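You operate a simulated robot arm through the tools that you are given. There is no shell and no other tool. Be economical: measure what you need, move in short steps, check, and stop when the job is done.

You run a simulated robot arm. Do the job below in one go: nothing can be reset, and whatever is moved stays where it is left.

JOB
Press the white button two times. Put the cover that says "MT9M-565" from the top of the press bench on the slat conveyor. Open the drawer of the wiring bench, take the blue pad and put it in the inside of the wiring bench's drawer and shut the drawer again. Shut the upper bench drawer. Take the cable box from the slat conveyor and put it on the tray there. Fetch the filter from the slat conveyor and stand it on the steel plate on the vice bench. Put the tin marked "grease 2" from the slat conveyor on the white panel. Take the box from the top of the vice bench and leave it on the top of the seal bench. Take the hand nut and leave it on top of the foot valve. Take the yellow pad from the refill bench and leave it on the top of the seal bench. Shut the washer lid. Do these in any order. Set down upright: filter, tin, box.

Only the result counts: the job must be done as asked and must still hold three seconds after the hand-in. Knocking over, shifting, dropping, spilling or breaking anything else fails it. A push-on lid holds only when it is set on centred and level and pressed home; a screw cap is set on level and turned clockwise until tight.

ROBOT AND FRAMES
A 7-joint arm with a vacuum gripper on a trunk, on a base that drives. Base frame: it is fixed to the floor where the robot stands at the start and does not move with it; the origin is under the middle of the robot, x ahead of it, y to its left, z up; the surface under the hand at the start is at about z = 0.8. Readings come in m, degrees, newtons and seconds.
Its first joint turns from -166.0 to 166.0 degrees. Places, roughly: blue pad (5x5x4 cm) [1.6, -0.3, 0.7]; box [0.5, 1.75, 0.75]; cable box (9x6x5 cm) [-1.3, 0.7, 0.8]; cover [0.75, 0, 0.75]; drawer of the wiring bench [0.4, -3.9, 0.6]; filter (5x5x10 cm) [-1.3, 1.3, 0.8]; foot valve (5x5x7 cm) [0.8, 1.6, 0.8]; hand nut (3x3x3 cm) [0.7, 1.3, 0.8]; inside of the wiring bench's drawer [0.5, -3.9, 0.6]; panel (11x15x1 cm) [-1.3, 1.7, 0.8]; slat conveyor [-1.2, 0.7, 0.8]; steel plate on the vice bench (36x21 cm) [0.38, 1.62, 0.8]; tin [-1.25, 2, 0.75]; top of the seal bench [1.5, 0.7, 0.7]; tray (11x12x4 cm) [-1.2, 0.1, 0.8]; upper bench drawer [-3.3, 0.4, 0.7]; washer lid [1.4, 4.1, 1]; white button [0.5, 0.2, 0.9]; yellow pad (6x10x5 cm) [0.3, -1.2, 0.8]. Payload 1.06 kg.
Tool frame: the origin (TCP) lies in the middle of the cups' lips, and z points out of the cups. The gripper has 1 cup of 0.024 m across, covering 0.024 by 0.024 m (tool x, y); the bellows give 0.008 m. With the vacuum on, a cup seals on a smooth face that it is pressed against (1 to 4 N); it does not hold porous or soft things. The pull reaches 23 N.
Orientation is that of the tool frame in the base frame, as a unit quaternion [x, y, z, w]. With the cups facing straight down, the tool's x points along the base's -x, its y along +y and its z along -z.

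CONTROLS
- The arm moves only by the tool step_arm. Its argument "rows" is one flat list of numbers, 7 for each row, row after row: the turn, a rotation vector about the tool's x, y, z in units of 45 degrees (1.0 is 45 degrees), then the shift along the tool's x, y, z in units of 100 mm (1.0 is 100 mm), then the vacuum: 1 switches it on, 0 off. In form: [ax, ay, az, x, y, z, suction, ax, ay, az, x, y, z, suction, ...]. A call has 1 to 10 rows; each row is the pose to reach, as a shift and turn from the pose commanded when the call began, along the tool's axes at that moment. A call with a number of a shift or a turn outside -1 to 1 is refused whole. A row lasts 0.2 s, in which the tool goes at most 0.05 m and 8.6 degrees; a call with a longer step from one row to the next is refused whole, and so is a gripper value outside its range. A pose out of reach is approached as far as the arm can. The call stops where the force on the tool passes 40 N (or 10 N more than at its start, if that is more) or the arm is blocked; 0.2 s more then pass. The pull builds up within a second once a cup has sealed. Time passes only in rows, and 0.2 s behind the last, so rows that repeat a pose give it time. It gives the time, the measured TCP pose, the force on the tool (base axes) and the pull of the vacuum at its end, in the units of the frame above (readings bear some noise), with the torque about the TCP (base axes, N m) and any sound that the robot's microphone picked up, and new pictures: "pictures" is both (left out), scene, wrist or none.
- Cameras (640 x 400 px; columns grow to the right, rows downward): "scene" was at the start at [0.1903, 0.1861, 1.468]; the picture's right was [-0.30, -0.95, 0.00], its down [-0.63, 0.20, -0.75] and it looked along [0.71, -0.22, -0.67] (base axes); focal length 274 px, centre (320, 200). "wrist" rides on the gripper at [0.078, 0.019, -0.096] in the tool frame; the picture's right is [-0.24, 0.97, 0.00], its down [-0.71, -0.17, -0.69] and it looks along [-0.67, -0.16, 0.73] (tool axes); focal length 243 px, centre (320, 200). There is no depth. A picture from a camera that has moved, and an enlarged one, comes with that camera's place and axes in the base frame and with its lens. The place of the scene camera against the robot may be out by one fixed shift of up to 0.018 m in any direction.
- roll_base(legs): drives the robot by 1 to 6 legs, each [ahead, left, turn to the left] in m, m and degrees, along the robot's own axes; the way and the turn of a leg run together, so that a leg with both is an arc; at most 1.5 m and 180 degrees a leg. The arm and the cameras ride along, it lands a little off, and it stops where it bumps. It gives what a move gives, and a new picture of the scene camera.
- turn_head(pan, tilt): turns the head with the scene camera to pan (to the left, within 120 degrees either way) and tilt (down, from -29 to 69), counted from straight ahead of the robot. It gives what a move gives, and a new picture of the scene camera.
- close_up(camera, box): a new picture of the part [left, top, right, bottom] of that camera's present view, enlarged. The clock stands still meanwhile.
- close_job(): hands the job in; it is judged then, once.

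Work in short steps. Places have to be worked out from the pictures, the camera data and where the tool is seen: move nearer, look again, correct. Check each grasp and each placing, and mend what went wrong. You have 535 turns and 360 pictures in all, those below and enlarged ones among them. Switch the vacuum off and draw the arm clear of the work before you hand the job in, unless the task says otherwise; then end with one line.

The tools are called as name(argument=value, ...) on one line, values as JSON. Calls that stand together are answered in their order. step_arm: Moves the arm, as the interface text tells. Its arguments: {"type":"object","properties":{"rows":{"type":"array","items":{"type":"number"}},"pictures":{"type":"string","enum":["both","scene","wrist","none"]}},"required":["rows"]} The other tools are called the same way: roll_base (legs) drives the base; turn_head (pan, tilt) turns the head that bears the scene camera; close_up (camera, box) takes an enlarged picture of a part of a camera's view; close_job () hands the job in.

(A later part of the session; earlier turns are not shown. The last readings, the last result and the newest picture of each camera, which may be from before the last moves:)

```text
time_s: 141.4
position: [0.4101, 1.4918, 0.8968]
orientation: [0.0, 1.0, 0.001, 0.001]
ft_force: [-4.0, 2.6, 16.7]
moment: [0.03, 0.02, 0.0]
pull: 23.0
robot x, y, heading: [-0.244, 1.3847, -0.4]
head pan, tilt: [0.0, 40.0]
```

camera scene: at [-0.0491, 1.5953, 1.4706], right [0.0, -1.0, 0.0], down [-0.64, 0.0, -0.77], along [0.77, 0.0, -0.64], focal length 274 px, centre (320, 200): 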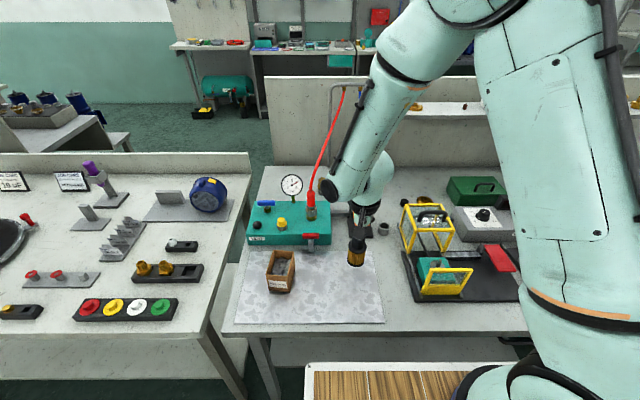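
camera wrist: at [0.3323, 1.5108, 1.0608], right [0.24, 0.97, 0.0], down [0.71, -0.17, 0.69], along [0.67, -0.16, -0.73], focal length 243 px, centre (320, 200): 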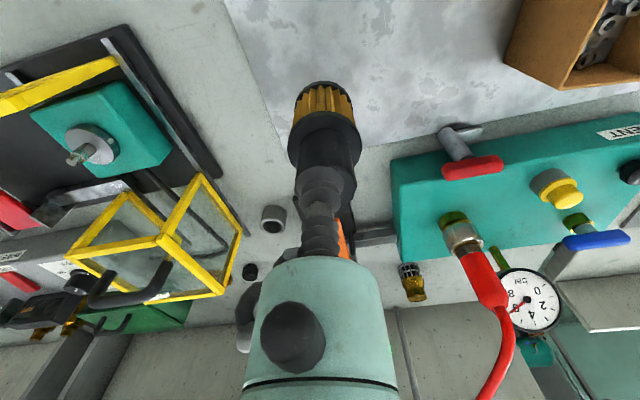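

step_arm(rows=[0, 0, 0, 0, 0, -0.02, 0, 0, 0, 0, 0, 0, -0.02, 0, 0, 0, 0, 0, 0, -0.02, 0, 0, 0, 0, 0, 0, -0.02, 0], pictures="none")

step_arm(rows=[0, 0, 0, 0, 0, -0.2, 0, 0, 0, 0, 0, 0, -0.6, 0, 0, 0, 0, 0, 0, -1.0, 0], pictures="scene")

close_up(camera="wrist", box=[320, 0, 640, 300])

close_up(camera="scene", box=[250, 240, 310, 300])

```text
time_s: 142.4
position: [0.4099, 1.4907, 0.8985]
orientation: [0.001, 1.0, 0.0, 0.0]
ft_force: [0.1, 0.4, 3.9]
moment: [0.0, 0.01, -0.03]
pull: 0.0
robot x, y, heading: [-0.2435, 1.3855, -0.2]
head pan, tilt: [0.0, 40.0]
```

```text
time_s: 143.2
position: [0.4094, 1.4883, 1.0004]
orientation: [0.001, 1.0, 0.0, 0.001]
ft_force: [0.5, 0.2, -0.3]
moment: [0.0, 0.01, 0.01]
pull: 0.0
robot x, y, heading: [-0.2468, 1.3814, 0.2]
head pan, tilt: [0.0, 40.0]
camera scene: at [-0.0485, 1.5956, 1.4704], right [0.0, -1.0, 0.0], down [-0.64, 0.0, -0.77], along [0.77, 0.0, -0.64], focal length 274 px, centre (320, 200)
```

scene: 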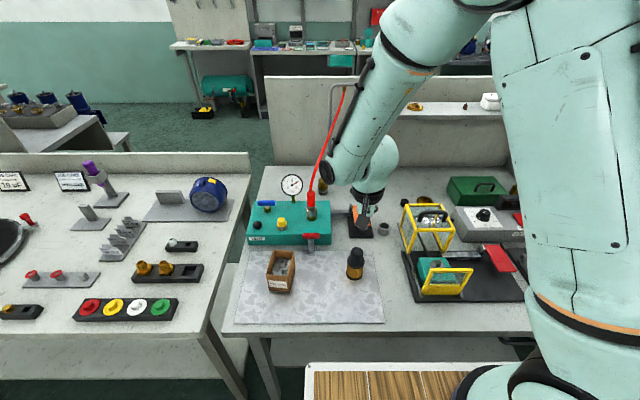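

```text
1.33 times, centred on (480, 150) of wrist
camera zoom: at [0.3324, 1.5076, 1.0935], right [0.24, 0.97, 0.0], down [0.71, -0.17, 0.68], along [0.67, -0.16, -0.73], focal length 324 px, centre (107, 267)
```

zoom: 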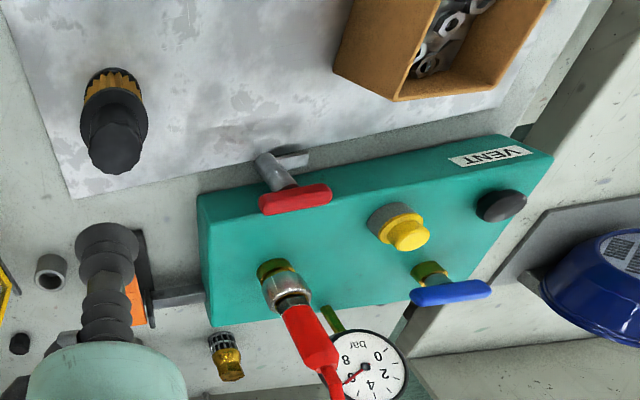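

```text
6.67 times, centred on (280, 270) of scene
camera zoom: at [-0.0485, 1.5956, 1.4704], right [0.0, -1.0, 0.0], down [-0.64, 0.0, -0.77], along [0.77, 0.0, -0.64], focal length 1824 px, centre (587, -267)
```

zoom: 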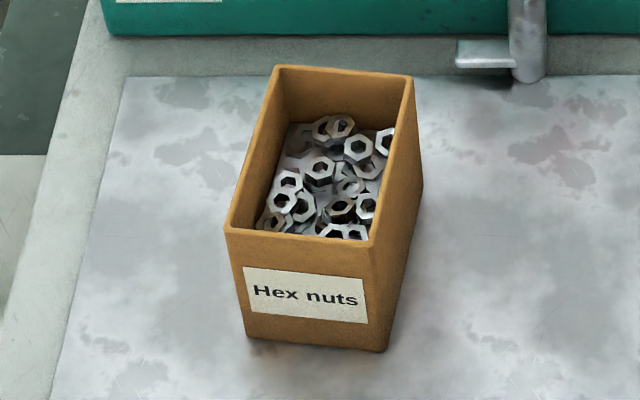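

The filter stands on the plate. Next is the hand nut at about (0.715, 1.285) and the foot valve at about (0.795, 1.58), with the red hose running just above the valve. I raise the arm and drive closer for a better look.

step_arm(rows=[0, 0, 0, 0, 0, -0.4, 0, 0, 0, 0, 0, -0.3, -0.8, 0, 0, 0, 0, 0, -0.6, -1.0, 0], pictures="none")

step_arm(rows=[0, 0, 0, 0, -0.3, -0.3, 0, 0, 0, 0, 0, -0.7, -0.6, 0, 0, 0, 0, 0, -0.9, -0.8, 0], pictures="none")

roll_base(legs=[[0.12, 0.04, 0]])

close_up(camera="wrist", box=[0, 0, 640, 400])

```text
time_s: 144.0
position: [0.4107, 1.4295, 1.0984]
orientation: [0.001, 1.0, 0.0, 0.0]
ft_force: [-1.2, 0.0, 0.0]
moment: [0.02, 0.01, 0.02]
pull: 0.1
robot x, y, heading: [-0.2449, 1.3827, -0.1]
head pan, tilt: [0.0, 40.0]
```

```text
time_s: 144.8
position: [0.413, 1.3384, 1.1768]
orientation: [0.001, 1.0, 0.0, 0.001]
ft_force: [0.3, 0.6, -0.3]
moment: [-0.03, 0.02, 0.02]
pull: 0.0
robot x, y, heading: [-0.2474, 1.3869, -0.2]
head pan, tilt: [0.0, 40.0]
```

```text
time_s: 146.1
position: [0.5387, 1.3746, 1.1762]
orientation: [0.002, 1.0, 0.001, 0.0]
ft_force: [-0.8, 0.3, -0.5]
moment: [0.01, 0.0, 0.01]
pull: 0.0
robot x, y, heading: [-0.1207, 1.4236, 0.0]
head pan, tilt: [0.0, 40.0]
camera scene: at [0.0769, 1.6344, 1.4705], right [0.0, -1.0, 0.0], down [-0.64, 0.0, -0.77], along [0.77, 0.0, -0.64], focal length 274 px, centre (320, 200)
```

scene: 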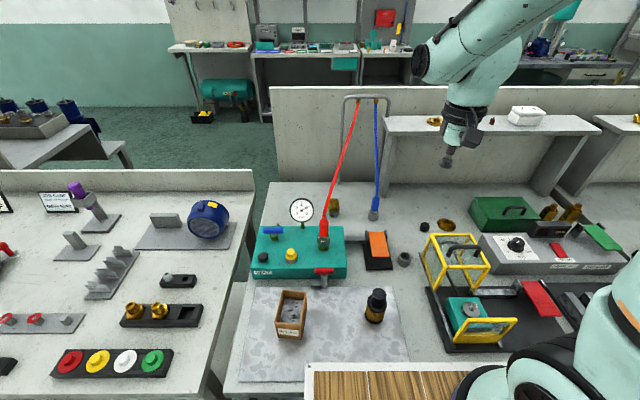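

```text
1.00 times, centred on (320, 200) of wrist (not enlarged: the box is as wide or as high as the picture)
camera zoom: at [0.4609, 1.3945, 1.2706], right [0.24, 0.97, 0.0], down [0.71, -0.17, 0.69], along [0.67, -0.16, -0.73], focal length 243 px, centre (320, 200)
```

zoom: 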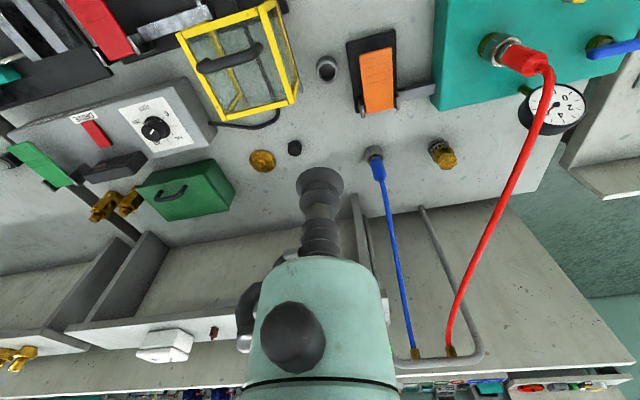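

The red hose passes over the valve at about (0.77-0.80, 1.57, 1.05). I enlarge the nut, the valve and the hose.

close_up(camera="wrist", box=[240, 110, 340, 190])

close_up(camera="wrist", box=[400, 120, 480, 190])

close_up(camera="scene", box=[300, 180, 440, 280])

```text
5.00 times, centred on (290, 150) of wrist
camera zoom: at [0.4609, 1.3945, 1.2706], right [0.24, 0.97, 0.0], down [0.71, -0.17, 0.69], along [0.67, -0.16, -0.73], focal length 1213 px, centre (470, 450)
```

zoom: 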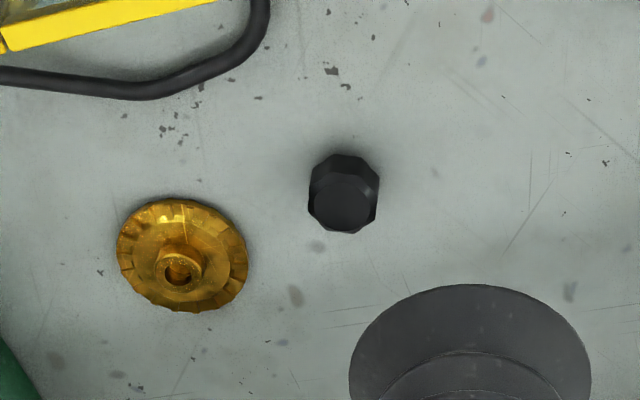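

```text
5.71 times, centred on (440, 155) of wrist
camera zoom: at [0.4609, 1.3945, 1.2706], right [0.24, 0.97, 0.0], down [0.71, -0.17, 0.69], along [0.67, -0.16, -0.73], focal length 1386 px, centre (-366, 457)
```

zoom: 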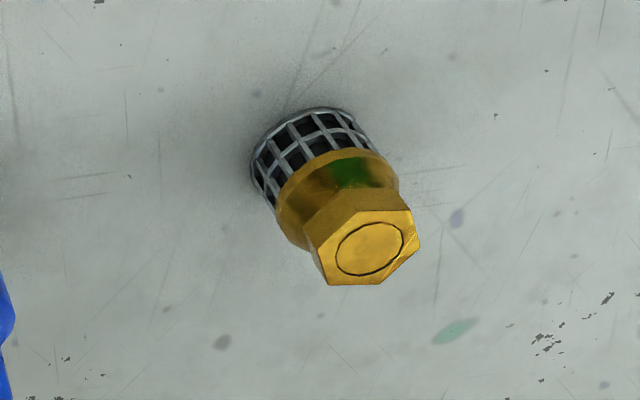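

```text
4.00 times, centred on (370, 230) of scene
camera zoom: at [0.0769, 1.6344, 1.4705], right [0.0, -1.0, 0.0], down [-0.64, 0.0, -0.77], along [0.77, 0.0, -0.64], focal length 1094 px, centre (120, 80)
```

zoom: 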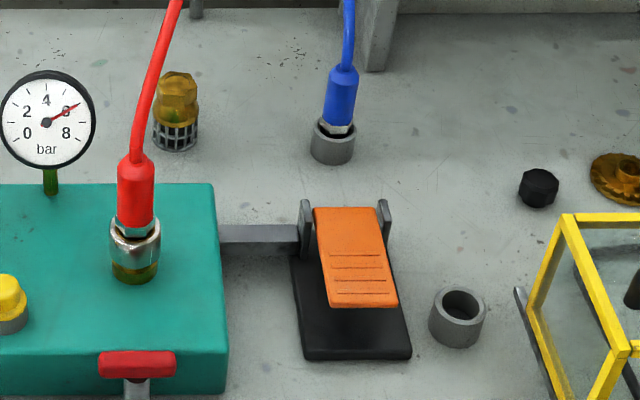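

The nut is a black knob with a flat top about 25 mm across at (0.717, 1.278), and the valve has a flat hex top. I move over the nut.

step_arm(rows=[0, 0, 0, -0.35, -0.2, 0, 0, 0, 0, 0, -0.7, -0.4, 0, 0, 0, 0, 0, -1, -0.6, 0, 0], pictures="none")

step_arm(rows=[0, 0, 0, -0.35, -0.2, 0.2, 0, 0, 0, 0, -0.78, -0.37, 0.4, 0, 0, 0, 0, -0.78, -0.37, 0.8, 0, 0, 0, 0, -0.78, -0.37, 1, 0], pictures="none")

step_arm(rows=[0, 0, 0, 0, 0, 0.4, 0, 0, 0, 0, 0, 0, 0.8, 0, 0, 0, 0, 0, 0, 1, 0], pictures="wrist")

close_up(camera="wrist", box=[270, 100, 370, 210])

```text
time_s: 146.9
position: [0.6352, 1.314, 1.1789]
orientation: [0.0, 1.0, 0.0, 0.001]
ft_force: [-0.3, -0.1, 0.9]
moment: [0.02, 0.0, -0.01]
pull: 0.0
robot x, y, heading: [-0.1186, 1.4227, -0.2]
head pan, tilt: [0.0, 40.0]
```

```text
refused: row 2 steps farther than a row can; nothing moved
```

```text
time_s: 147.7
position: [0.6369, 1.3145, 1.0769]
orientation: [0.001, 1.0, 0.001, 0.001]
ft_force: [-0.5, -0.6, 1.4]
moment: [-0.04, 0.03, 0.0]
pull: 0.0
robot x, y, heading: [-0.122, 1.423, -0.2]
head pan, tilt: [0.0, 40.0]
camera wrist: at [0.5602, 1.3333, 1.17], right [0.24, 0.97, 0.0], down [0.71, -0.17, 0.69], along [0.67, -0.16, -0.73], focal length 243 px, centre (320, 200)
```

wrist: 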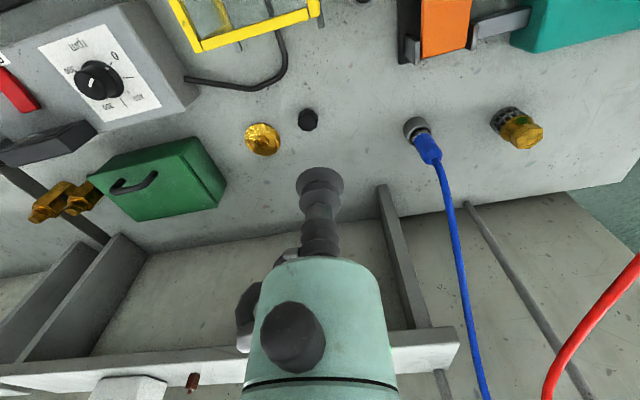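

```text
3.64 times, centred on (320, 155) of wrist
camera zoom: at [0.5602, 1.3333, 1.17], right [0.24, 0.97, 0.0], down [0.71, -0.17, 0.69], along [0.67, -0.16, -0.73], focal length 882 px, centre (320, 364)
```

zoom: 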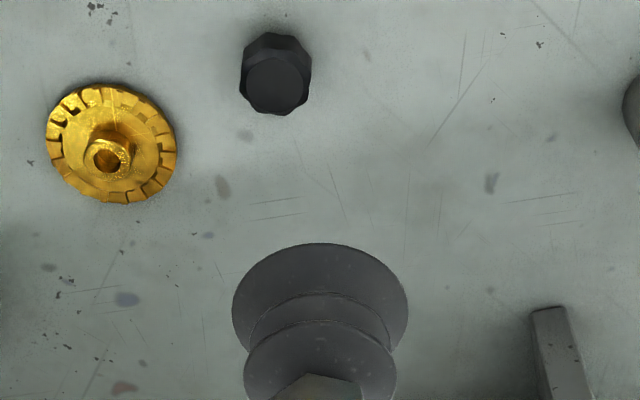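

The nut top is refined to (0.717, 1.2765). I move and descend to just above it.

step_arm(rows=[0, 0, 0, -0.4, -0.19, 0, 0, 0, 0, 0, -0.8, -0.38, 0, 0, 0, 0, 0, -0.8, -0.38, 0.5, 0, 0, 0, 0, -0.8, -0.38, 0.9, 0], pictures="none")

step_arm(rows=[0, 0, 0, 0, 0, 0.4, 0, 0, 0, 0, 0, 0, 0.6, 0], pictures="none")

close_up(camera="wrist", box=[270, 110, 370, 210])

```text
time_s: 148.7
position: [0.7157, 1.2815, 0.9861]
orientation: [0.002, 1.0, 0.001, 0.0]
ft_force: [-0.4, -0.1, 0.4]
moment: [-0.02, 0.0, 0.03]
pull: 0.1
robot x, y, heading: [-0.1224, 1.4241, -0.3]
head pan, tilt: [0.0, 40.0]
```

```text
time_s: 149.3
position: [0.7189, 1.2791, 0.9268]
orientation: [0.001, 1.0, 0.0, 0.0]
ft_force: [0.3, -0.1, 1.2]
moment: [-0.01, 0.02, -0.03]
pull: 0.1
robot x, y, heading: [-0.1169, 1.4254, -0.3]
head pan, tilt: [0.0, 40.0]
```

```text
4.00 times, centred on (320, 160) of wrist
camera zoom: at [0.6416, 1.2978, 1.0193], right [0.24, 0.97, 0.0], down [0.71, -0.17, 0.69], along [0.67, -0.16, -0.73], focal length 970 px, centre (320, 360)
```

zoom: 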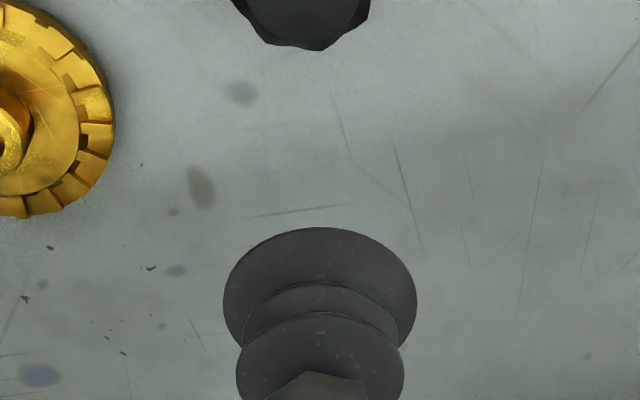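

close_up(camera="wrist", box=[280, 80, 360, 140])

```text
6.67 times, centred on (320, 110) of wrist
camera zoom: at [0.6416, 1.2978, 1.0193], right [0.24, 0.97, 0.0], down [0.71, -0.17, 0.69], along [0.67, -0.16, -0.73], focal length 1618 px, centre (320, 800)
```

zoom: 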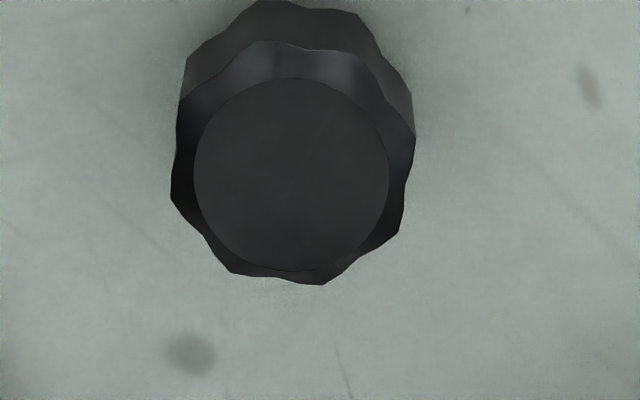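

The flat top is barely as wide as the cup, so I need precise centring. I correct by (-1, -3.4) mm, descend to 20 mm above it and check again.

step_arm(rows=[0, 0, 0, 0.01, -0.034, 0.35, 0, 0, 0, 0, 0.01, -0.034, 0.75, 0, 0, 0, 0, 0.01, -0.034, 0.75, 0], pictures="none")

close_up(camera="wrist", box=[280, 130, 360, 190])

```text
time_s: 150.1
position: [0.7149, 1.2768, 0.851]
orientation: [0.001, 1.0, 0.0, 0.0]
ft_force: [-0.1, -0.5, -0.7]
moment: [-0.01, 0.0, -0.03]
pull: 0.1
robot x, y, heading: [-0.119, 1.4219, -0.1]
head pan, tilt: [0.0, 40.0]
```

```text
6.67 times, centred on (320, 160) of wrist
camera zoom: at [0.6381, 1.295, 0.9437], right [0.24, 0.97, 0.0], down [0.71, -0.17, 0.69], along [0.67, -0.16, -0.73], focal length 1618 px, centre (320, 467)
```

zoom: 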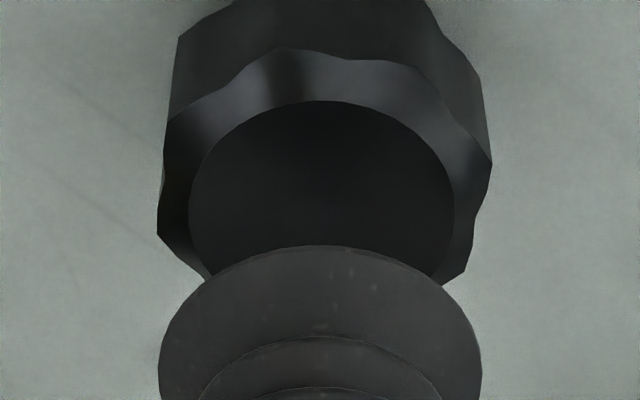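

Aligned within half a millimetre. I descend with the vacuum on.

step_arm(rows=[0, 0, 0, 0, 0, 0.1, 1, 0, 0, 0, 0, 0, 0.17, 1, 0, 0, 0, 0, 0, 0.21, 1, 0, 0, 0, 0, 0, 0.24, 1, 0, 0, 0, 0, 0, 0.24, 1], pictures="none")

```text
time_s: 151.3
position: [0.7151, 1.2748, 0.8278]
orientation: [0.002, 1.0, 0.001, 0.0]
ft_force: [0.2, -0.1, 0.8]
moment: [0.01, 0.0, -0.01]
pull: 23.0
robot x, y, heading: [-0.1174, 1.4237, -0.1]
head pan, tilt: [0.0, 40.0]
```

The nut is held. I lift, then lean the tool by 22.5° with its top towards -y, so it can reach under the red hose above the valve.

step_arm(rows=[0, 0, 0, 0, 0, -0.4, 1, 0, 0, 0, 0, 0, -0.8, 1, 0, 0, 0, 0, 0, -1, 1], pictures="none")

step_arm(rows=[0, 0, 0, 0, 0, -0.4, 1, 0, 0, 0, 0, 0, -0.8, 1, 0, 0, 0, 0, 0, -1, 1], pictures="none")

step_arm(rows=[0, 0, 0, 0, 0, -0.4, 1, -0.16, 0, 0, 0, 0, -0.8, 1, -0.33, 0, 0, 0, 0, -0.8, 1, -0.5, 0, 0, 0, 0, -0.8, 1], pictures="both")

```text
time_s: 152.1
position: [0.7152, 1.2748, 0.9267]
orientation: [0.001, 1.0, 0.001, -0.001]
ft_force: [0.1, 0.8, -0.2]
moment: [0.0, 0.0, 0.02]
pull: 22.6
robot x, y, heading: [-0.12, 1.4244, -0.3]
head pan, tilt: [0.0, 40.0]
```

```text
time_s: 152.9
position: [0.7148, 1.2724, 1.0298]
orientation: [0.001, 1.0, 0.001, 0.0]
ft_force: [-0.1, 0.1, 0.1]
moment: [0.02, 0.01, 0.0]
pull: 22.9
robot x, y, heading: [-0.1177, 1.4222, -0.3]
head pan, tilt: [0.0, 40.0]
```

```text
time_s: 153.9
position: [0.7161, 1.2755, 1.1073]
orientation: [0.001, 0.98, 0.197, 0.001]
ft_force: [0.6, -0.6, 0.3]
moment: [0.0, -0.01, -0.01]
pull: 23.1
robot x, y, heading: [-0.1222, 1.4261, -0.0]
head pan, tilt: [0.0, 40.0]
camera scene: at [0.0767, 1.6349, 1.4705], right [0.0, -1.0, 0.0], down [-0.64, 0.0, -0.77], along [0.77, 0.0, -0.64], focal length 274 px, centre (320, 200)
camera wrist: at [0.6395, 1.2548, 1.2011], right [0.24, 0.9, 0.37], down [0.71, -0.42, 0.57], along [0.67, 0.13, -0.73], focal length 243 px, centre (320, 200)
```

scene: 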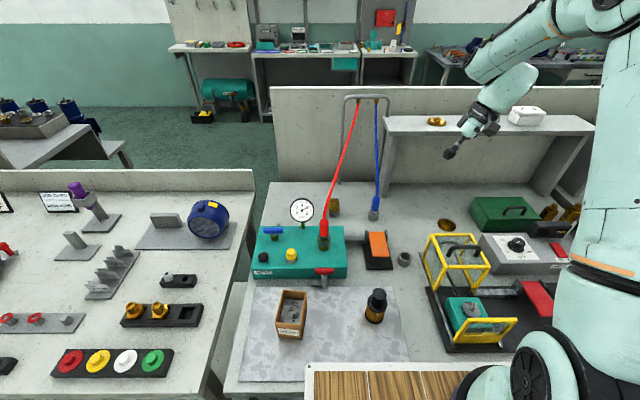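
wrist: 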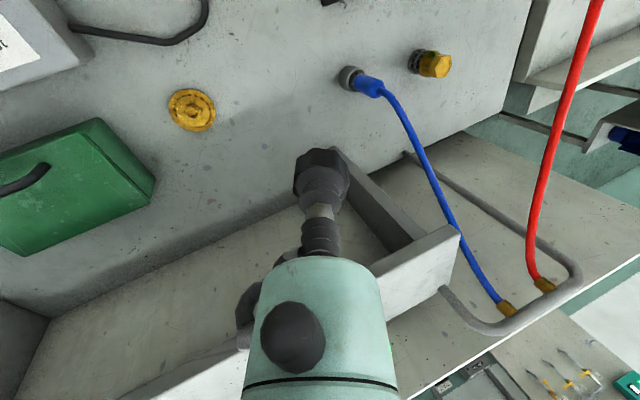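

The tool now leans with its tip towards +y. I move over to the valve at z = 1.1, above both hoses.

step_arm(rows=[0, 0, 0, -0.125, 0.4, 0.18, 1, 0, 0, 0, -0.25, 0.806, 0.36, 1], pictures="none")

step_arm(rows=[0, 0, 0, -0.125, 0.4, 0.18, 1, 0, 0, 0, -0.25, 0.806, 0.36, 1], pictures="both")

```text
time_s: 154.5
position: [0.7421, 1.3617, 1.1066]
orientation: [0.002, 0.981, 0.196, 0.0]
ft_force: [-0.5, 0.0, -0.5]
moment: [-0.02, -0.02, -0.05]
pull: 22.6
robot x, y, heading: [-0.1182, 1.4241, -0.3]
head pan, tilt: [0.0, 40.0]
```

```text
time_s: 155.1
position: [0.7652, 1.4496, 1.1079]
orientation: [0.002, 0.981, 0.195, 0.001]
ft_force: [-0.3, -0.3, -0.8]
moment: [0.02, -0.04, 0.01]
pull: 22.7
robot x, y, heading: [-0.1172, 1.4267, -0.2]
head pan, tilt: [0.0, 40.0]
camera scene: at [0.0769, 1.6338, 1.4706], right [0.0, -1.0, 0.0], down [-0.64, 0.0, -0.77], along [0.77, 0.0, -0.64], focal length 274 px, centre (320, 200)
camera wrist: at [0.6889, 1.4299, 1.2009], right [0.24, 0.9, 0.37], down [0.71, -0.42, 0.57], along [0.67, 0.13, -0.73], focal length 243 px, centre (320, 200)
```

scene: 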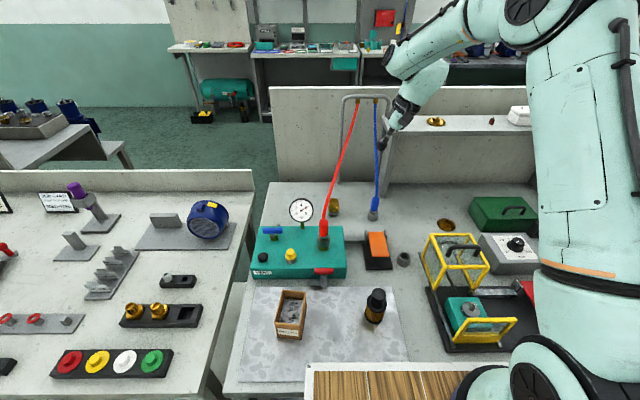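
wrist: 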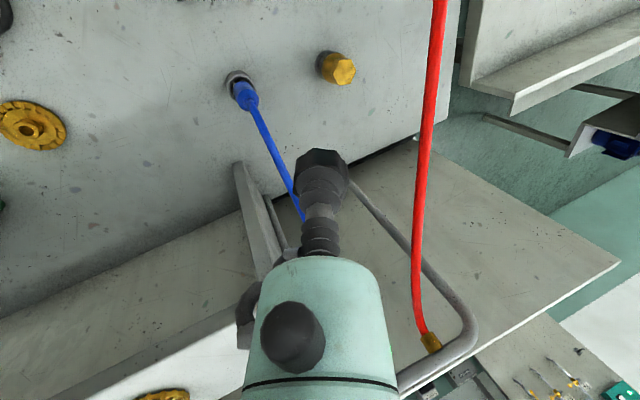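

The valve top is at (0.792, 1.574, 0.87), and the hose passes at about (0.79, 1.56, 1.05). I move to y = 1.52 on the near side of the hose and descend.

step_arm(rows=[0, 0, 0, -0.13, 0.32, 0.13, 1, 0, 0, 0, -0.26, 0.647, 0.268, 1], pictures="none")

step_arm(rows=[0, 0, 0, 0, -0.191, 0.462, 1, 0, 0, 0, 0, -0.383, 0.924, 1], pictures="both")

```text
time_s: 155.7
position: [0.796, 1.5208, 1.1053]
orientation: [0.001, 0.981, 0.196, 0.0]
ft_force: [-0.2, -0.9, 0.6]
moment: [0.0, 0.01, -0.03]
pull: 22.5
robot x, y, heading: [-0.1213, 1.4237, -0.3]
head pan, tilt: [0.0, 40.0]
```

```text
time_s: 156.3
position: [0.7952, 1.5241, 1.0027]
orientation: [0.001, 0.981, 0.196, 0.002]
ft_force: [0.0, -0.2, -1.3]
moment: [-0.04, -0.01, 0.01]
pull: 23.0
robot x, y, heading: [-0.1177, 1.4213, -0.4]
head pan, tilt: [0.0, 40.0]
camera scene: at [0.0763, 1.6344, 1.4706], right [0.0, -1.0, 0.0], down [-0.64, 0.0, -0.77], along [0.77, 0.0, -0.64], focal length 274 px, centre (320, 200)
camera wrist: at [0.7175, 1.5045, 1.0961], right [0.24, 0.9, 0.37], down [0.71, -0.42, 0.57], along [0.67, 0.13, -0.73], focal length 243 px, centre (320, 200)
```

scene: 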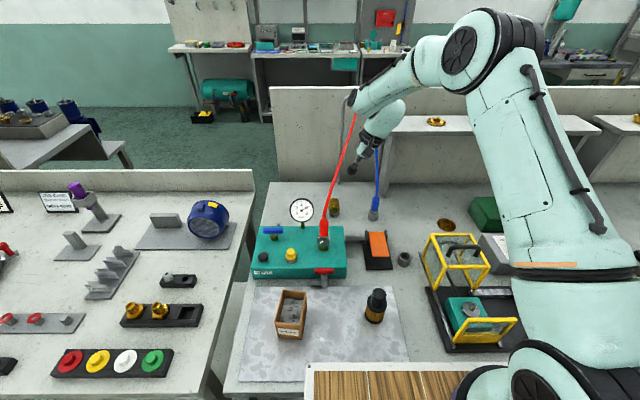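
wrist: 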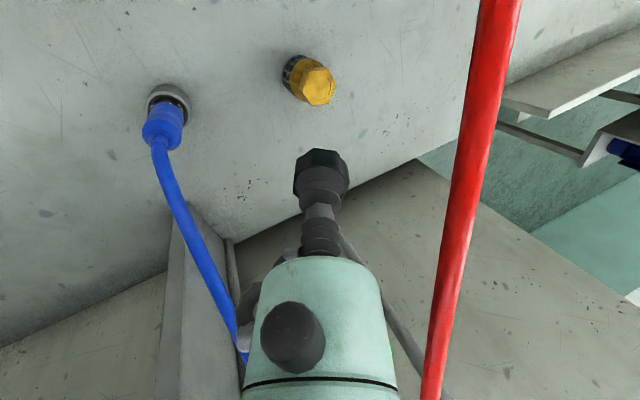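

The valve top is confirmed at (0.791, 1.576). I lean slightly more, to 26°, and descend beside the hose to TCP z of about 0.93.

step_arm(rows=[-0.04, 0, 0, 0.02, -0.15, 0.36, 1, -0.08, 0, 0, 0.04, -0.287, 0.693, 1], pictures="both")

close_up(camera="scene", box=[290, 80, 430, 230])

```text
time_s: 156.9
position: [0.7904, 1.5219, 0.9297]
orientation: [0.001, 0.974, 0.226, 0.002]
ft_force: [0.3, -0.4, -0.1]
moment: [-0.05, -0.03, -0.04]
pull: 22.8
robot x, y, heading: [-0.121, 1.4233, -0.2]
head pan, tilt: [0.0, 40.0]
camera scene: at [0.0765, 1.6345, 1.4706], right [0.0, -1.0, 0.0], down [-0.64, 0.0, -0.77], along [0.77, 0.0, -0.64], focal length 274 px, centre (320, 200)
camera wrist: at [0.7127, 1.4963, 1.021], right [0.24, 0.87, 0.43], down [0.71, -0.46, 0.54], along [0.67, 0.18, -0.72], focal length 243 px, centre (320, 200)
```

scene: 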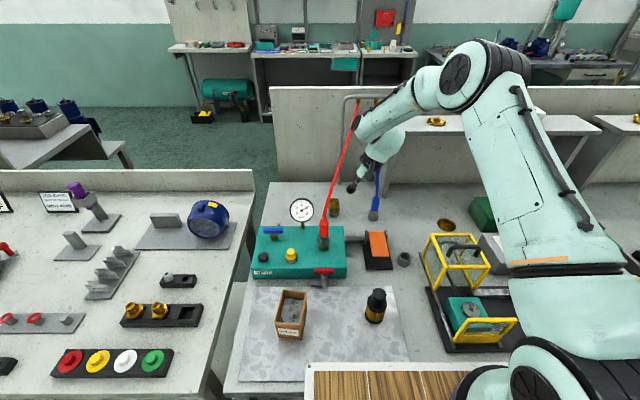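
wrist: 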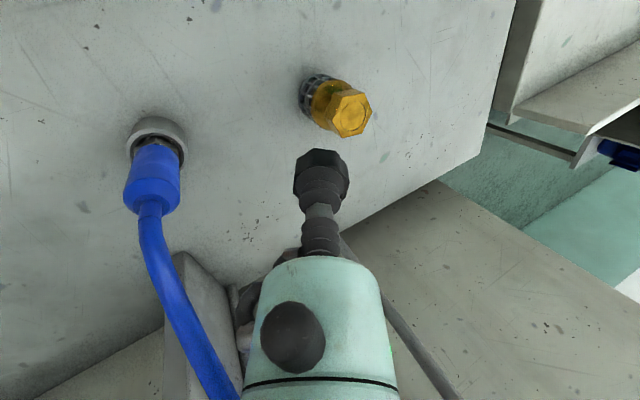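

```text
2.67 times, centred on (360, 155) of scene
camera zoom: at [0.0765, 1.6345, 1.4706], right [0.0, -1.0, 0.0], down [-0.64, 0.0, -0.77], along [0.77, 0.0, -0.64], focal length 730 px, centre (213, 320)
```

zoom: 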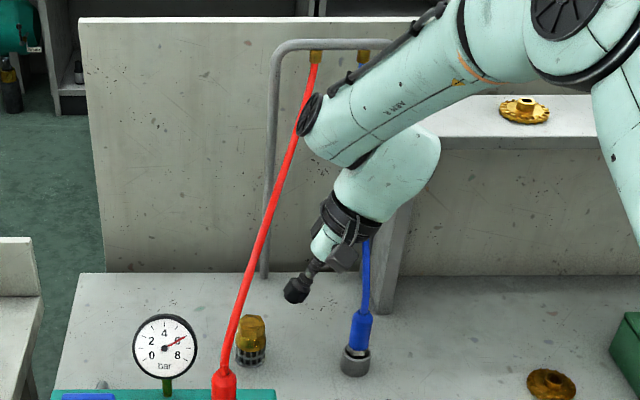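

The nut and hand clear the hose. I slide under it to y = 1.562 and down to TCP z of about 0.918.

step_arm(rows=[0, 0, 0, 0, 0.15, 0.14, 1, 0, 0, 0, 0, 0.306, 0.284, 1], pictures="wrist")

close_up(camera="scene", box=[300, 110, 400, 230])

```text
time_s: 157.5
position: [0.79, 1.5614, 0.9176]
orientation: [0.001, 0.974, 0.227, 0.0]
ft_force: [0.0, -0.3, -0.6]
moment: [0.02, -0.05, -0.05]
pull: 22.9
robot x, y, heading: [-0.1171, 1.4231, -0.3]
head pan, tilt: [0.0, 40.0]
camera wrist: at [0.7126, 1.5356, 1.0092], right [0.24, 0.87, 0.43], down [0.71, -0.46, 0.54], along [0.67, 0.17, -0.72], focal length 243 px, centre (320, 200)
```

wrist: 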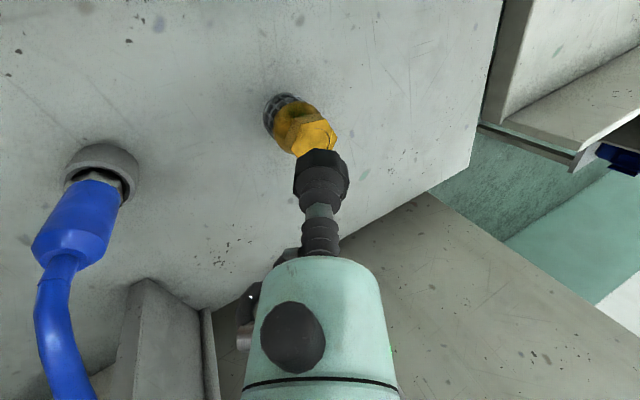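

```text
3.33 times, centred on (350, 170) of scene
camera zoom: at [0.0769, 1.6341, 1.4706], right [0.0, -1.0, 0.0], down [-0.64, 0.0, -0.77], along [0.77, 0.0, -0.64], focal length 912 px, centre (220, 300)
```

zoom: 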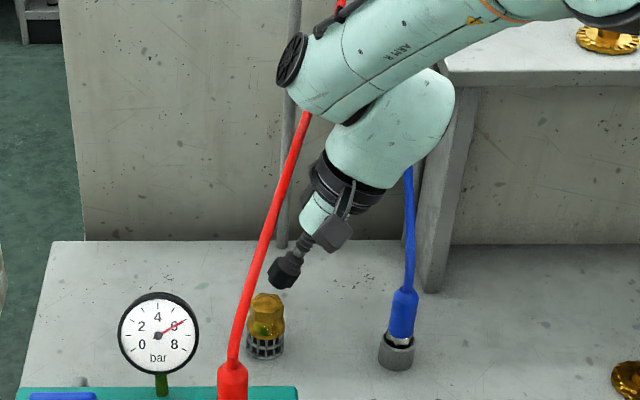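

I check the relative position of nut and valve in enlarged views.

close_up(camera="wrist", box=[250, 80, 370, 200])

close_up(camera="scene", box=[320, 170, 370, 220])

```text
3.33 times, centred on (310, 140) of wrist
camera zoom: at [0.7126, 1.5356, 1.0092], right [0.24, 0.87, 0.43], down [0.71, -0.46, 0.54], along [0.67, 0.17, -0.72], focal length 809 px, centre (353, 400)
```

zoom: 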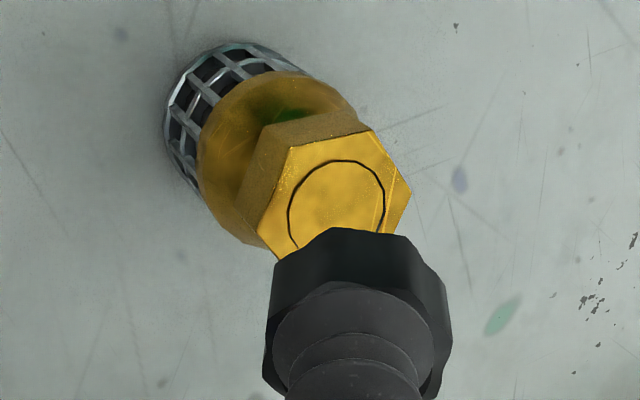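

```text
8.00 times, centred on (345, 195) of scene
camera zoom: at [0.0769, 1.6341, 1.4706], right [0.0, -1.0, 0.0], down [-0.64, 0.0, -0.77], along [0.77, 0.0, -0.64], focal length 2189 px, centre (120, 240)
```

zoom: 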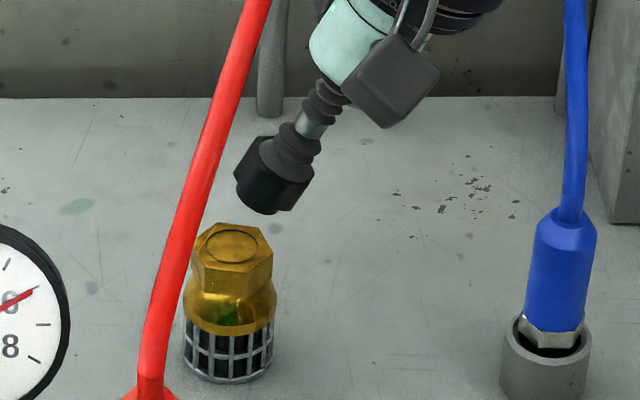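

Averaged, the valve centre is about (0.794, 1.580). I shift 4-5 mm and lower in small steps until contact.

step_arm(rows=[0, 0, 0, -0.04, 0.04, 0.02, 1, 0, 0, 0, -0.04, 0.018, 0.065, 1, 0, 0, 0, -0.04, -0.004, 0.11, 1], pictures="none")

step_arm(rows=[0, 0, 0, 0, -0.009, 0.018, 1, 0, 0, 0, 0, -0.018, 0.036, 1], pictures="none")

```text
time_s: 158.3
position: [0.7936, 1.5651, 0.9063]
orientation: [0.002, 0.974, 0.226, 0.001]
ft_force: [0.5, -0.7, 0.4]
moment: [-0.01, -0.02, 0.01]
pull: 22.7
robot x, y, heading: [-0.117, 1.4254, -0.0]
head pan, tilt: [0.0, 40.0]
```

```text
time_s: 158.9
position: [0.7934, 1.5652, 0.9024]
orientation: [0.002, 0.974, 0.225, 0.0]
ft_force: [-0.7, 0.8, -0.6]
moment: [-0.02, 0.02, -0.02]
pull: 22.6
robot x, y, heading: [-0.1187, 1.421, -0.1]
head pan, tilt: [0.0, 40.0]
```

step_arm(rows=[0, 0, 0, 0, -0.009, 0.018, 1, 0, 0, 0, 0, -0.018, 0.036, 1], pictures="none")

close_up(camera="wrist", box=[250, 80, 370, 200])

close_up(camera="scene", box=[320, 170, 370, 220])

```text
time_s: 159.5
position: [0.7953, 1.5644, 0.8978]
orientation: [0.002, 0.974, 0.226, 0.0]
ft_force: [-0.3, -0.2, -0.5]
moment: [0.01, 0.03, 0.0]
pull: 23.1
robot x, y, heading: [-0.1213, 1.4256, -0.3]
head pan, tilt: [0.0, 40.0]
```

```text
3.33 times, centred on (310, 140) of wrist
camera zoom: at [0.7175, 1.5394, 0.9905], right [0.24, 0.87, 0.43], down [0.71, -0.46, 0.54], along [0.67, 0.17, -0.72], focal length 809 px, centre (353, 400)
```

zoom: 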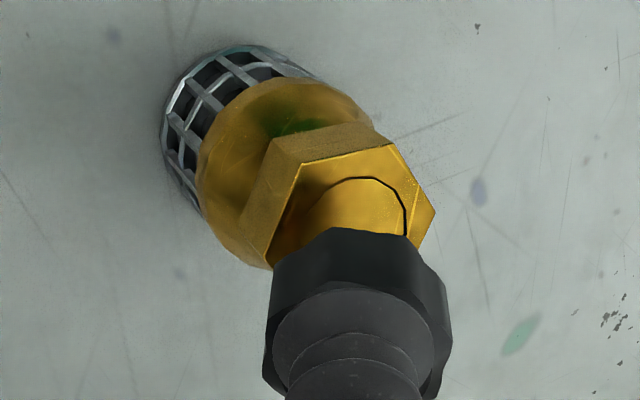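

```text
8.00 times, centred on (345, 195) of scene
camera zoom: at [0.0768, 1.6344, 1.4705], right [0.0, -1.0, 0.0], down [-0.64, 0.0, -0.77], along [0.77, 0.0, -0.64], focal length 2189 px, centre (120, 240)
```

zoom: 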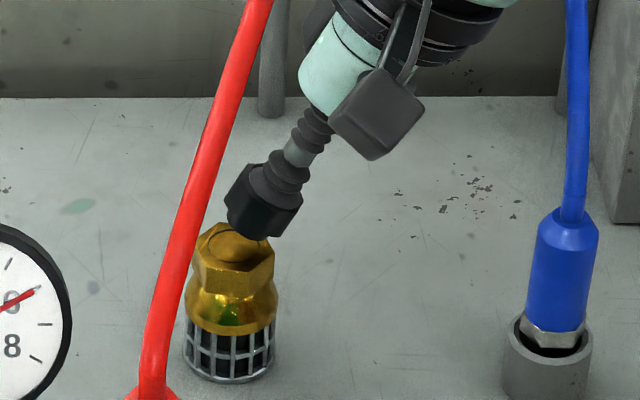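

No contact yet, and the nut's lower edge is right at the valve's rim. I raise a little, shift 6 mm towards +y, and lower again.

step_arm(rows=[0, 0, 0, 0, 0.053, -0.108, 1, 0, 0, 0, 0, 0.107, -0.082, 1, 0, 0, 0, 0, 0.054, 0.026, 1], pictures="none")

step_arm(rows=[0, 0, 0, 0, -0.009, 0.018, 1, 0, 0, 0, 0, -0.018, 0.036, 1], pictures="none")

step_arm(rows=[0, 0, 0, 0, -0.009, 0.018, 1, 0, 0, 0, 0, -0.018, 0.036, 1], pictures="none")

close_up(camera="wrist", box=[250, 80, 370, 200])

```text
time_s: 160.3
position: [0.7939, 1.5701, 0.9]
orientation: [0.001, 0.974, 0.227, 0.001]
ft_force: [-0.1, 0.7, 0.6]
moment: [-0.02, -0.01, 0.03]
pull: 23.2
robot x, y, heading: [-0.1207, 1.4219, -0.2]
head pan, tilt: [0.0, 40.0]
```

```text
time_s: 160.9
position: [0.7938, 1.5705, 0.8943]
orientation: [0.002, 0.974, 0.226, 0.001]
ft_force: [0.1, 0.6, -0.4]
moment: [-0.04, 0.03, 0.0]
pull: 22.7
robot x, y, heading: [-0.1218, 1.4232, -0.3]
head pan, tilt: [0.0, 40.0]
```

```text
time_s: 161.5
position: [0.7937, 1.5706, 0.8904]
orientation: [0.002, 0.974, 0.226, 0.001]
ft_force: [-0.2, -0.2, 1.3]
moment: [0.01, 0.01, -0.01]
pull: 23.1
robot x, y, heading: [-0.1179, 1.4261, -0.0]
head pan, tilt: [0.0, 40.0]
```

```text
3.33 times, centred on (310, 140) of wrist
camera zoom: at [0.7164, 1.5451, 0.983], right [0.24, 0.87, 0.43], down [0.71, -0.46, 0.54], along [0.67, 0.17, -0.72], focal length 809 px, centre (353, 400)
```

zoom: 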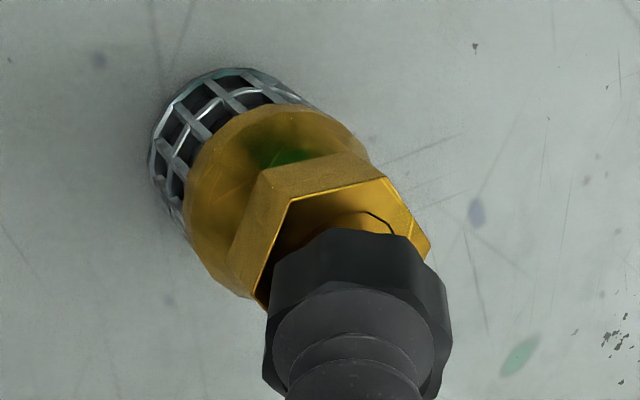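

step_arm(rows=[0, 0, 0, -0.03, -0.009, 0.018, 1, 0, 0, 0, -0.03, -0.018, 0.036, 1], pictures="none")

close_up(camera="scene", box=[320, 170, 370, 220])

```text
time_s: 162.1
position: [0.7958, 1.5705, 0.8882]
orientation: [0.002, 0.974, 0.227, 0.001]
ft_force: [-3.6, -0.9, 19.4]
moment: [-0.05, 0.03, 0.01]
pull: 22.5
robot x, y, heading: [-0.1227, 1.4217, -0.0]
head pan, tilt: [0.0, 40.0]
```

```text
8.00 times, centred on (345, 195) of scene
camera zoom: at [0.0758, 1.6342, 1.4707], right [0.0, -1.0, 0.0], down [-0.64, 0.0, -0.77], along [0.77, 0.0, -0.64], focal length 2189 px, centre (120, 240)
```

zoom: 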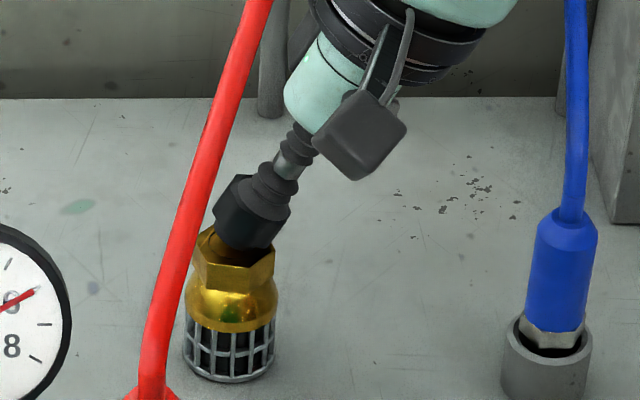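

Contact. I relax the force and release, letting the nut settle flat about its lower edge.

step_arm(rows=[0, 0, 0, 0, 0.004, -0.01, 1, 0, 0, 0, 0, 0.004, -0.01, 0, 0, 0, 0, 0, 0.004, -0.01, 0, 0, 0, 0, 0, 0.004, -0.01, 0, 0, 0, 0, 0, 0.004, -0.01, 0], pictures="none")

close_up(camera="scene", box=[320, 170, 370, 220])

close_up(camera="wrist", box=[250, 80, 370, 200])

```text
time_s: 163.3
position: [0.7969, 1.5712, 0.8867]
orientation: [0.002, 0.974, 0.226, 0.0]
ft_force: [0.5, 0.1, 2.2]
moment: [-0.03, -0.02, -0.01]
pull: 0.0
robot x, y, heading: [-0.1157, 1.4223, -0.4]
head pan, tilt: [0.0, 40.0]
```

```text
8.00 times, centred on (345, 195) of scene
camera zoom: at [0.0768, 1.6344, 1.4705], right [0.0, -1.0, 0.0], down [-0.64, 0.0, -0.77], along [0.77, 0.0, -0.64], focal length 2189 px, centre (120, 240)
```

zoom: 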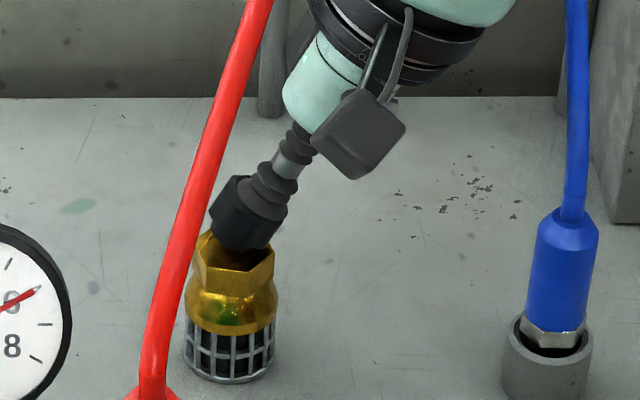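

```text
3.33 times, centred on (310, 140) of wrist
camera zoom: at [0.72, 1.5452, 0.9797], right [0.24, 0.87, 0.43], down [0.71, -0.46, 0.54], along [0.67, 0.17, -0.72], focal length 809 px, centre (353, 400)
```

zoom: 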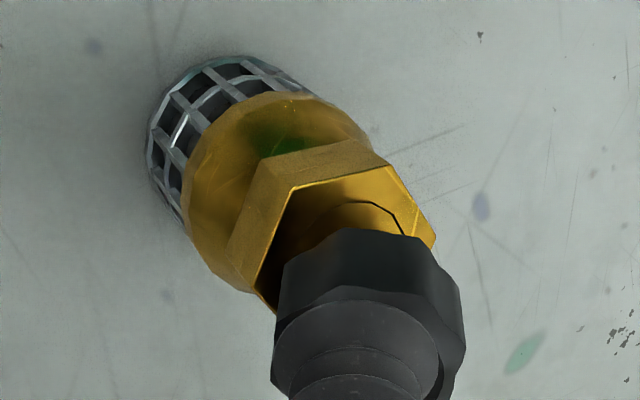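

The nut is still pinned under the cup. I rise slowly along the tool axis so it can settle.

step_arm(rows=[0, 0, 0, 0, 0, -0.02, 0, 0, 0, 0, 0, 0, -0.04, 0, 0, 0, 0, 0, 0, -0.06, 0, 0, 0, 0, 0, 0, -0.08, 0, 0, 0, 0, 0, 0, -0.08, 0], pictures="none")

close_up(camera="scene", box=[320, 170, 370, 220])

```text
time_s: 164.5
position: [0.7963, 1.5677, 0.894]
orientation: [0.002, 0.974, 0.227, 0.0]
ft_force: [0.0, 0.2, -0.6]
moment: [-0.04, -0.01, 0.0]
pull: 0.0
robot x, y, heading: [-0.1203, 1.4245, -0.1]
head pan, tilt: [0.0, 40.0]
```

```text
8.00 times, centred on (345, 195) of scene
camera zoom: at [0.0769, 1.6344, 1.4705], right [0.0, -1.0, 0.0], down [-0.64, 0.0, -0.77], along [0.77, 0.0, -0.64], focal length 2189 px, centre (120, 240)
```

zoom: 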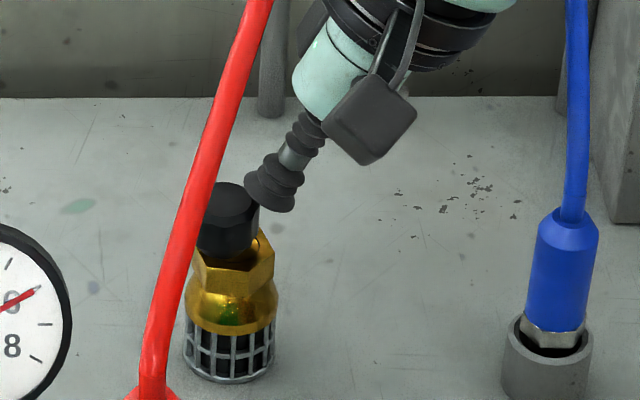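

The nut sits flat on the foot valve. I retract along the tool axis, then up.

step_arm(rows=[0, 0, 0, 0, 0, -0.2, 0, 0, 0, 0, 0, 0, -0.6, 0, 0, 0, 0, 0, 0, -1, 0], pictures="none")

step_arm(rows=[0, 0, 0, 0, 0, -0.4, 0, 0, 0, 0, 0, 0, -0.8, 0, 0, 0, 0, 0, 0, -1, 0], pictures="none")

step_arm(rows=[0.16, 0, 0, 0.4, 0, 0, 0, 0.32, 0, 0, 0.8, 0, 0, 0, 0.48, 0, 0, 1, 0, 0, 0, 0.58, 0, 0, 1, 0, 0, 0], pictures="both")

```text
time_s: 165.3
position: [0.7964, 1.5259, 0.9832]
orientation: [0.001, 0.974, 0.226, -0.001]
ft_force: [0.5, -0.3, 0.2]
moment: [-0.01, 0.0, -0.03]
pull: 0.1
robot x, y, heading: [-0.1204, 1.4256, -0.3]
head pan, tilt: [0.0, 40.0]
```

```text
time_s: 166.1
position: [0.7958, 1.4809, 1.0761]
orientation: [0.001, 0.974, 0.227, 0.001]
ft_force: [-0.4, 0.6, -0.2]
moment: [0.0, 0.0, 0.02]
pull: 0.1
robot x, y, heading: [-0.1165, 1.4235, -0.2]
head pan, tilt: [0.0, 40.0]
```

```text
time_s: 167.1
position: [0.695, 1.4784, 1.0744]
orientation: [0.002, 1.0, 0.0, 0.0]
ft_force: [1.1, -0.5, -0.1]
moment: [0.03, 0.01, 0.02]
pull: 0.1
robot x, y, heading: [-0.1153, 1.4235, -0.3]
head pan, tilt: [0.0, 40.0]
camera scene: at [0.0771, 1.6341, 1.4705], right [0.0, -1.0, 0.0], down [-0.64, 0.0, -0.77], along [0.77, 0.0, -0.64], focal length 274 px, centre (320, 200)
camera wrist: at [0.6179, 1.4978, 1.1681], right [0.24, 0.97, 0.0], down [0.71, -0.17, 0.69], along [0.67, -0.16, -0.73], focal length 243 px, centre (320, 200)
```

scene: 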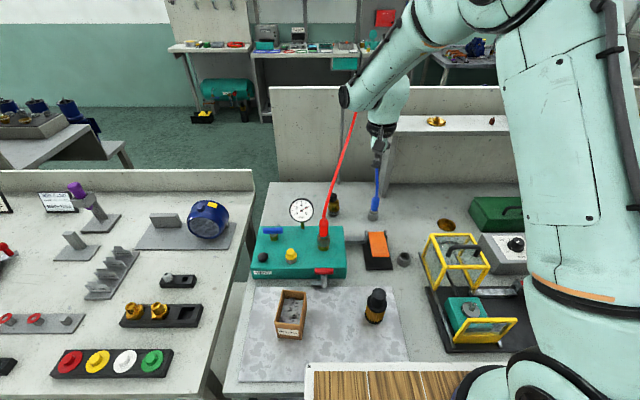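
wrist: 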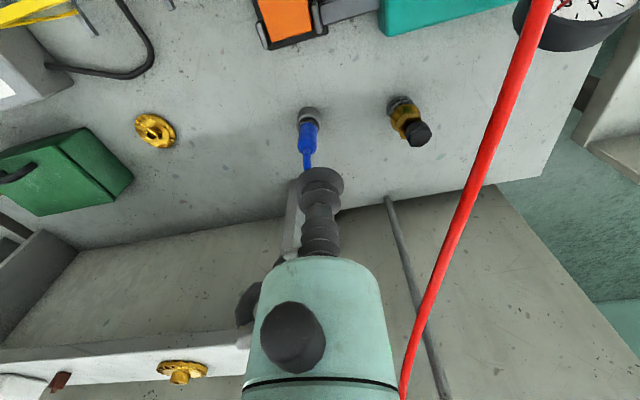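

The hand nut rests on the foot valve. Next is the box of hex nuts. I need the tool horizontal to grip its front face, so I back away from the bench first.

step_arm(rows=[0, 0, 0, 0.3, 0, -0.3, 0, 0, 0, 0, 0.6, 0, -0.6, 0, 0, 0, 0, 1, 0, -0.8, 0], pictures="none")

roll_base(legs=[[-0.3, 0, 0.2], [0, 0.25, 0]])

```text
time_s: 167.9
position: [0.5952, 1.4774, 1.1538]
orientation: [0.002, 1.0, 0.0, -0.001]
ft_force: [0.3, 0.9, -0.5]
moment: [-0.02, 0.01, 0.02]
pull: 0.0
robot x, y, heading: [-0.1225, 1.4247, -0.1]
head pan, tilt: [0.0, 40.0]
```

```text
time_s: 171.4
position: [0.304, 1.7351, 1.1537]
orientation: [0.001, 1.0, 0.0, 0.0]
ft_force: [0.5, -0.7, 0.8]
moment: [-0.02, -0.02, 0.02]
pull: 0.0
robot x, y, heading: [-0.4113, 1.68, -0.2]
head pan, tilt: [0.0, 40.0]
camera scene: at [-0.2151, 1.8925, 1.4705], right [0.0, -1.0, 0.0], down [-0.64, 0.0, -0.77], along [0.77, 0.0, -0.64], focal length 274 px, centre (320, 200)
```

scene: 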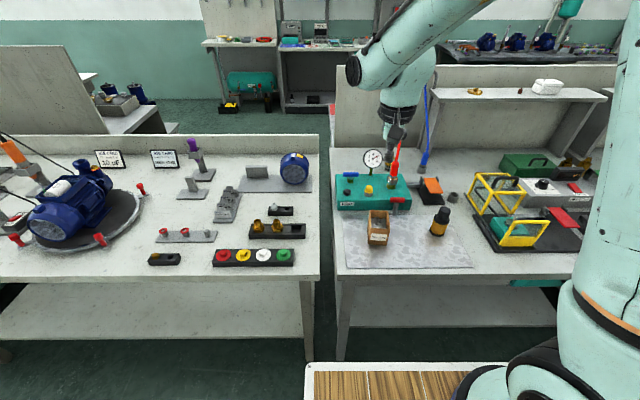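

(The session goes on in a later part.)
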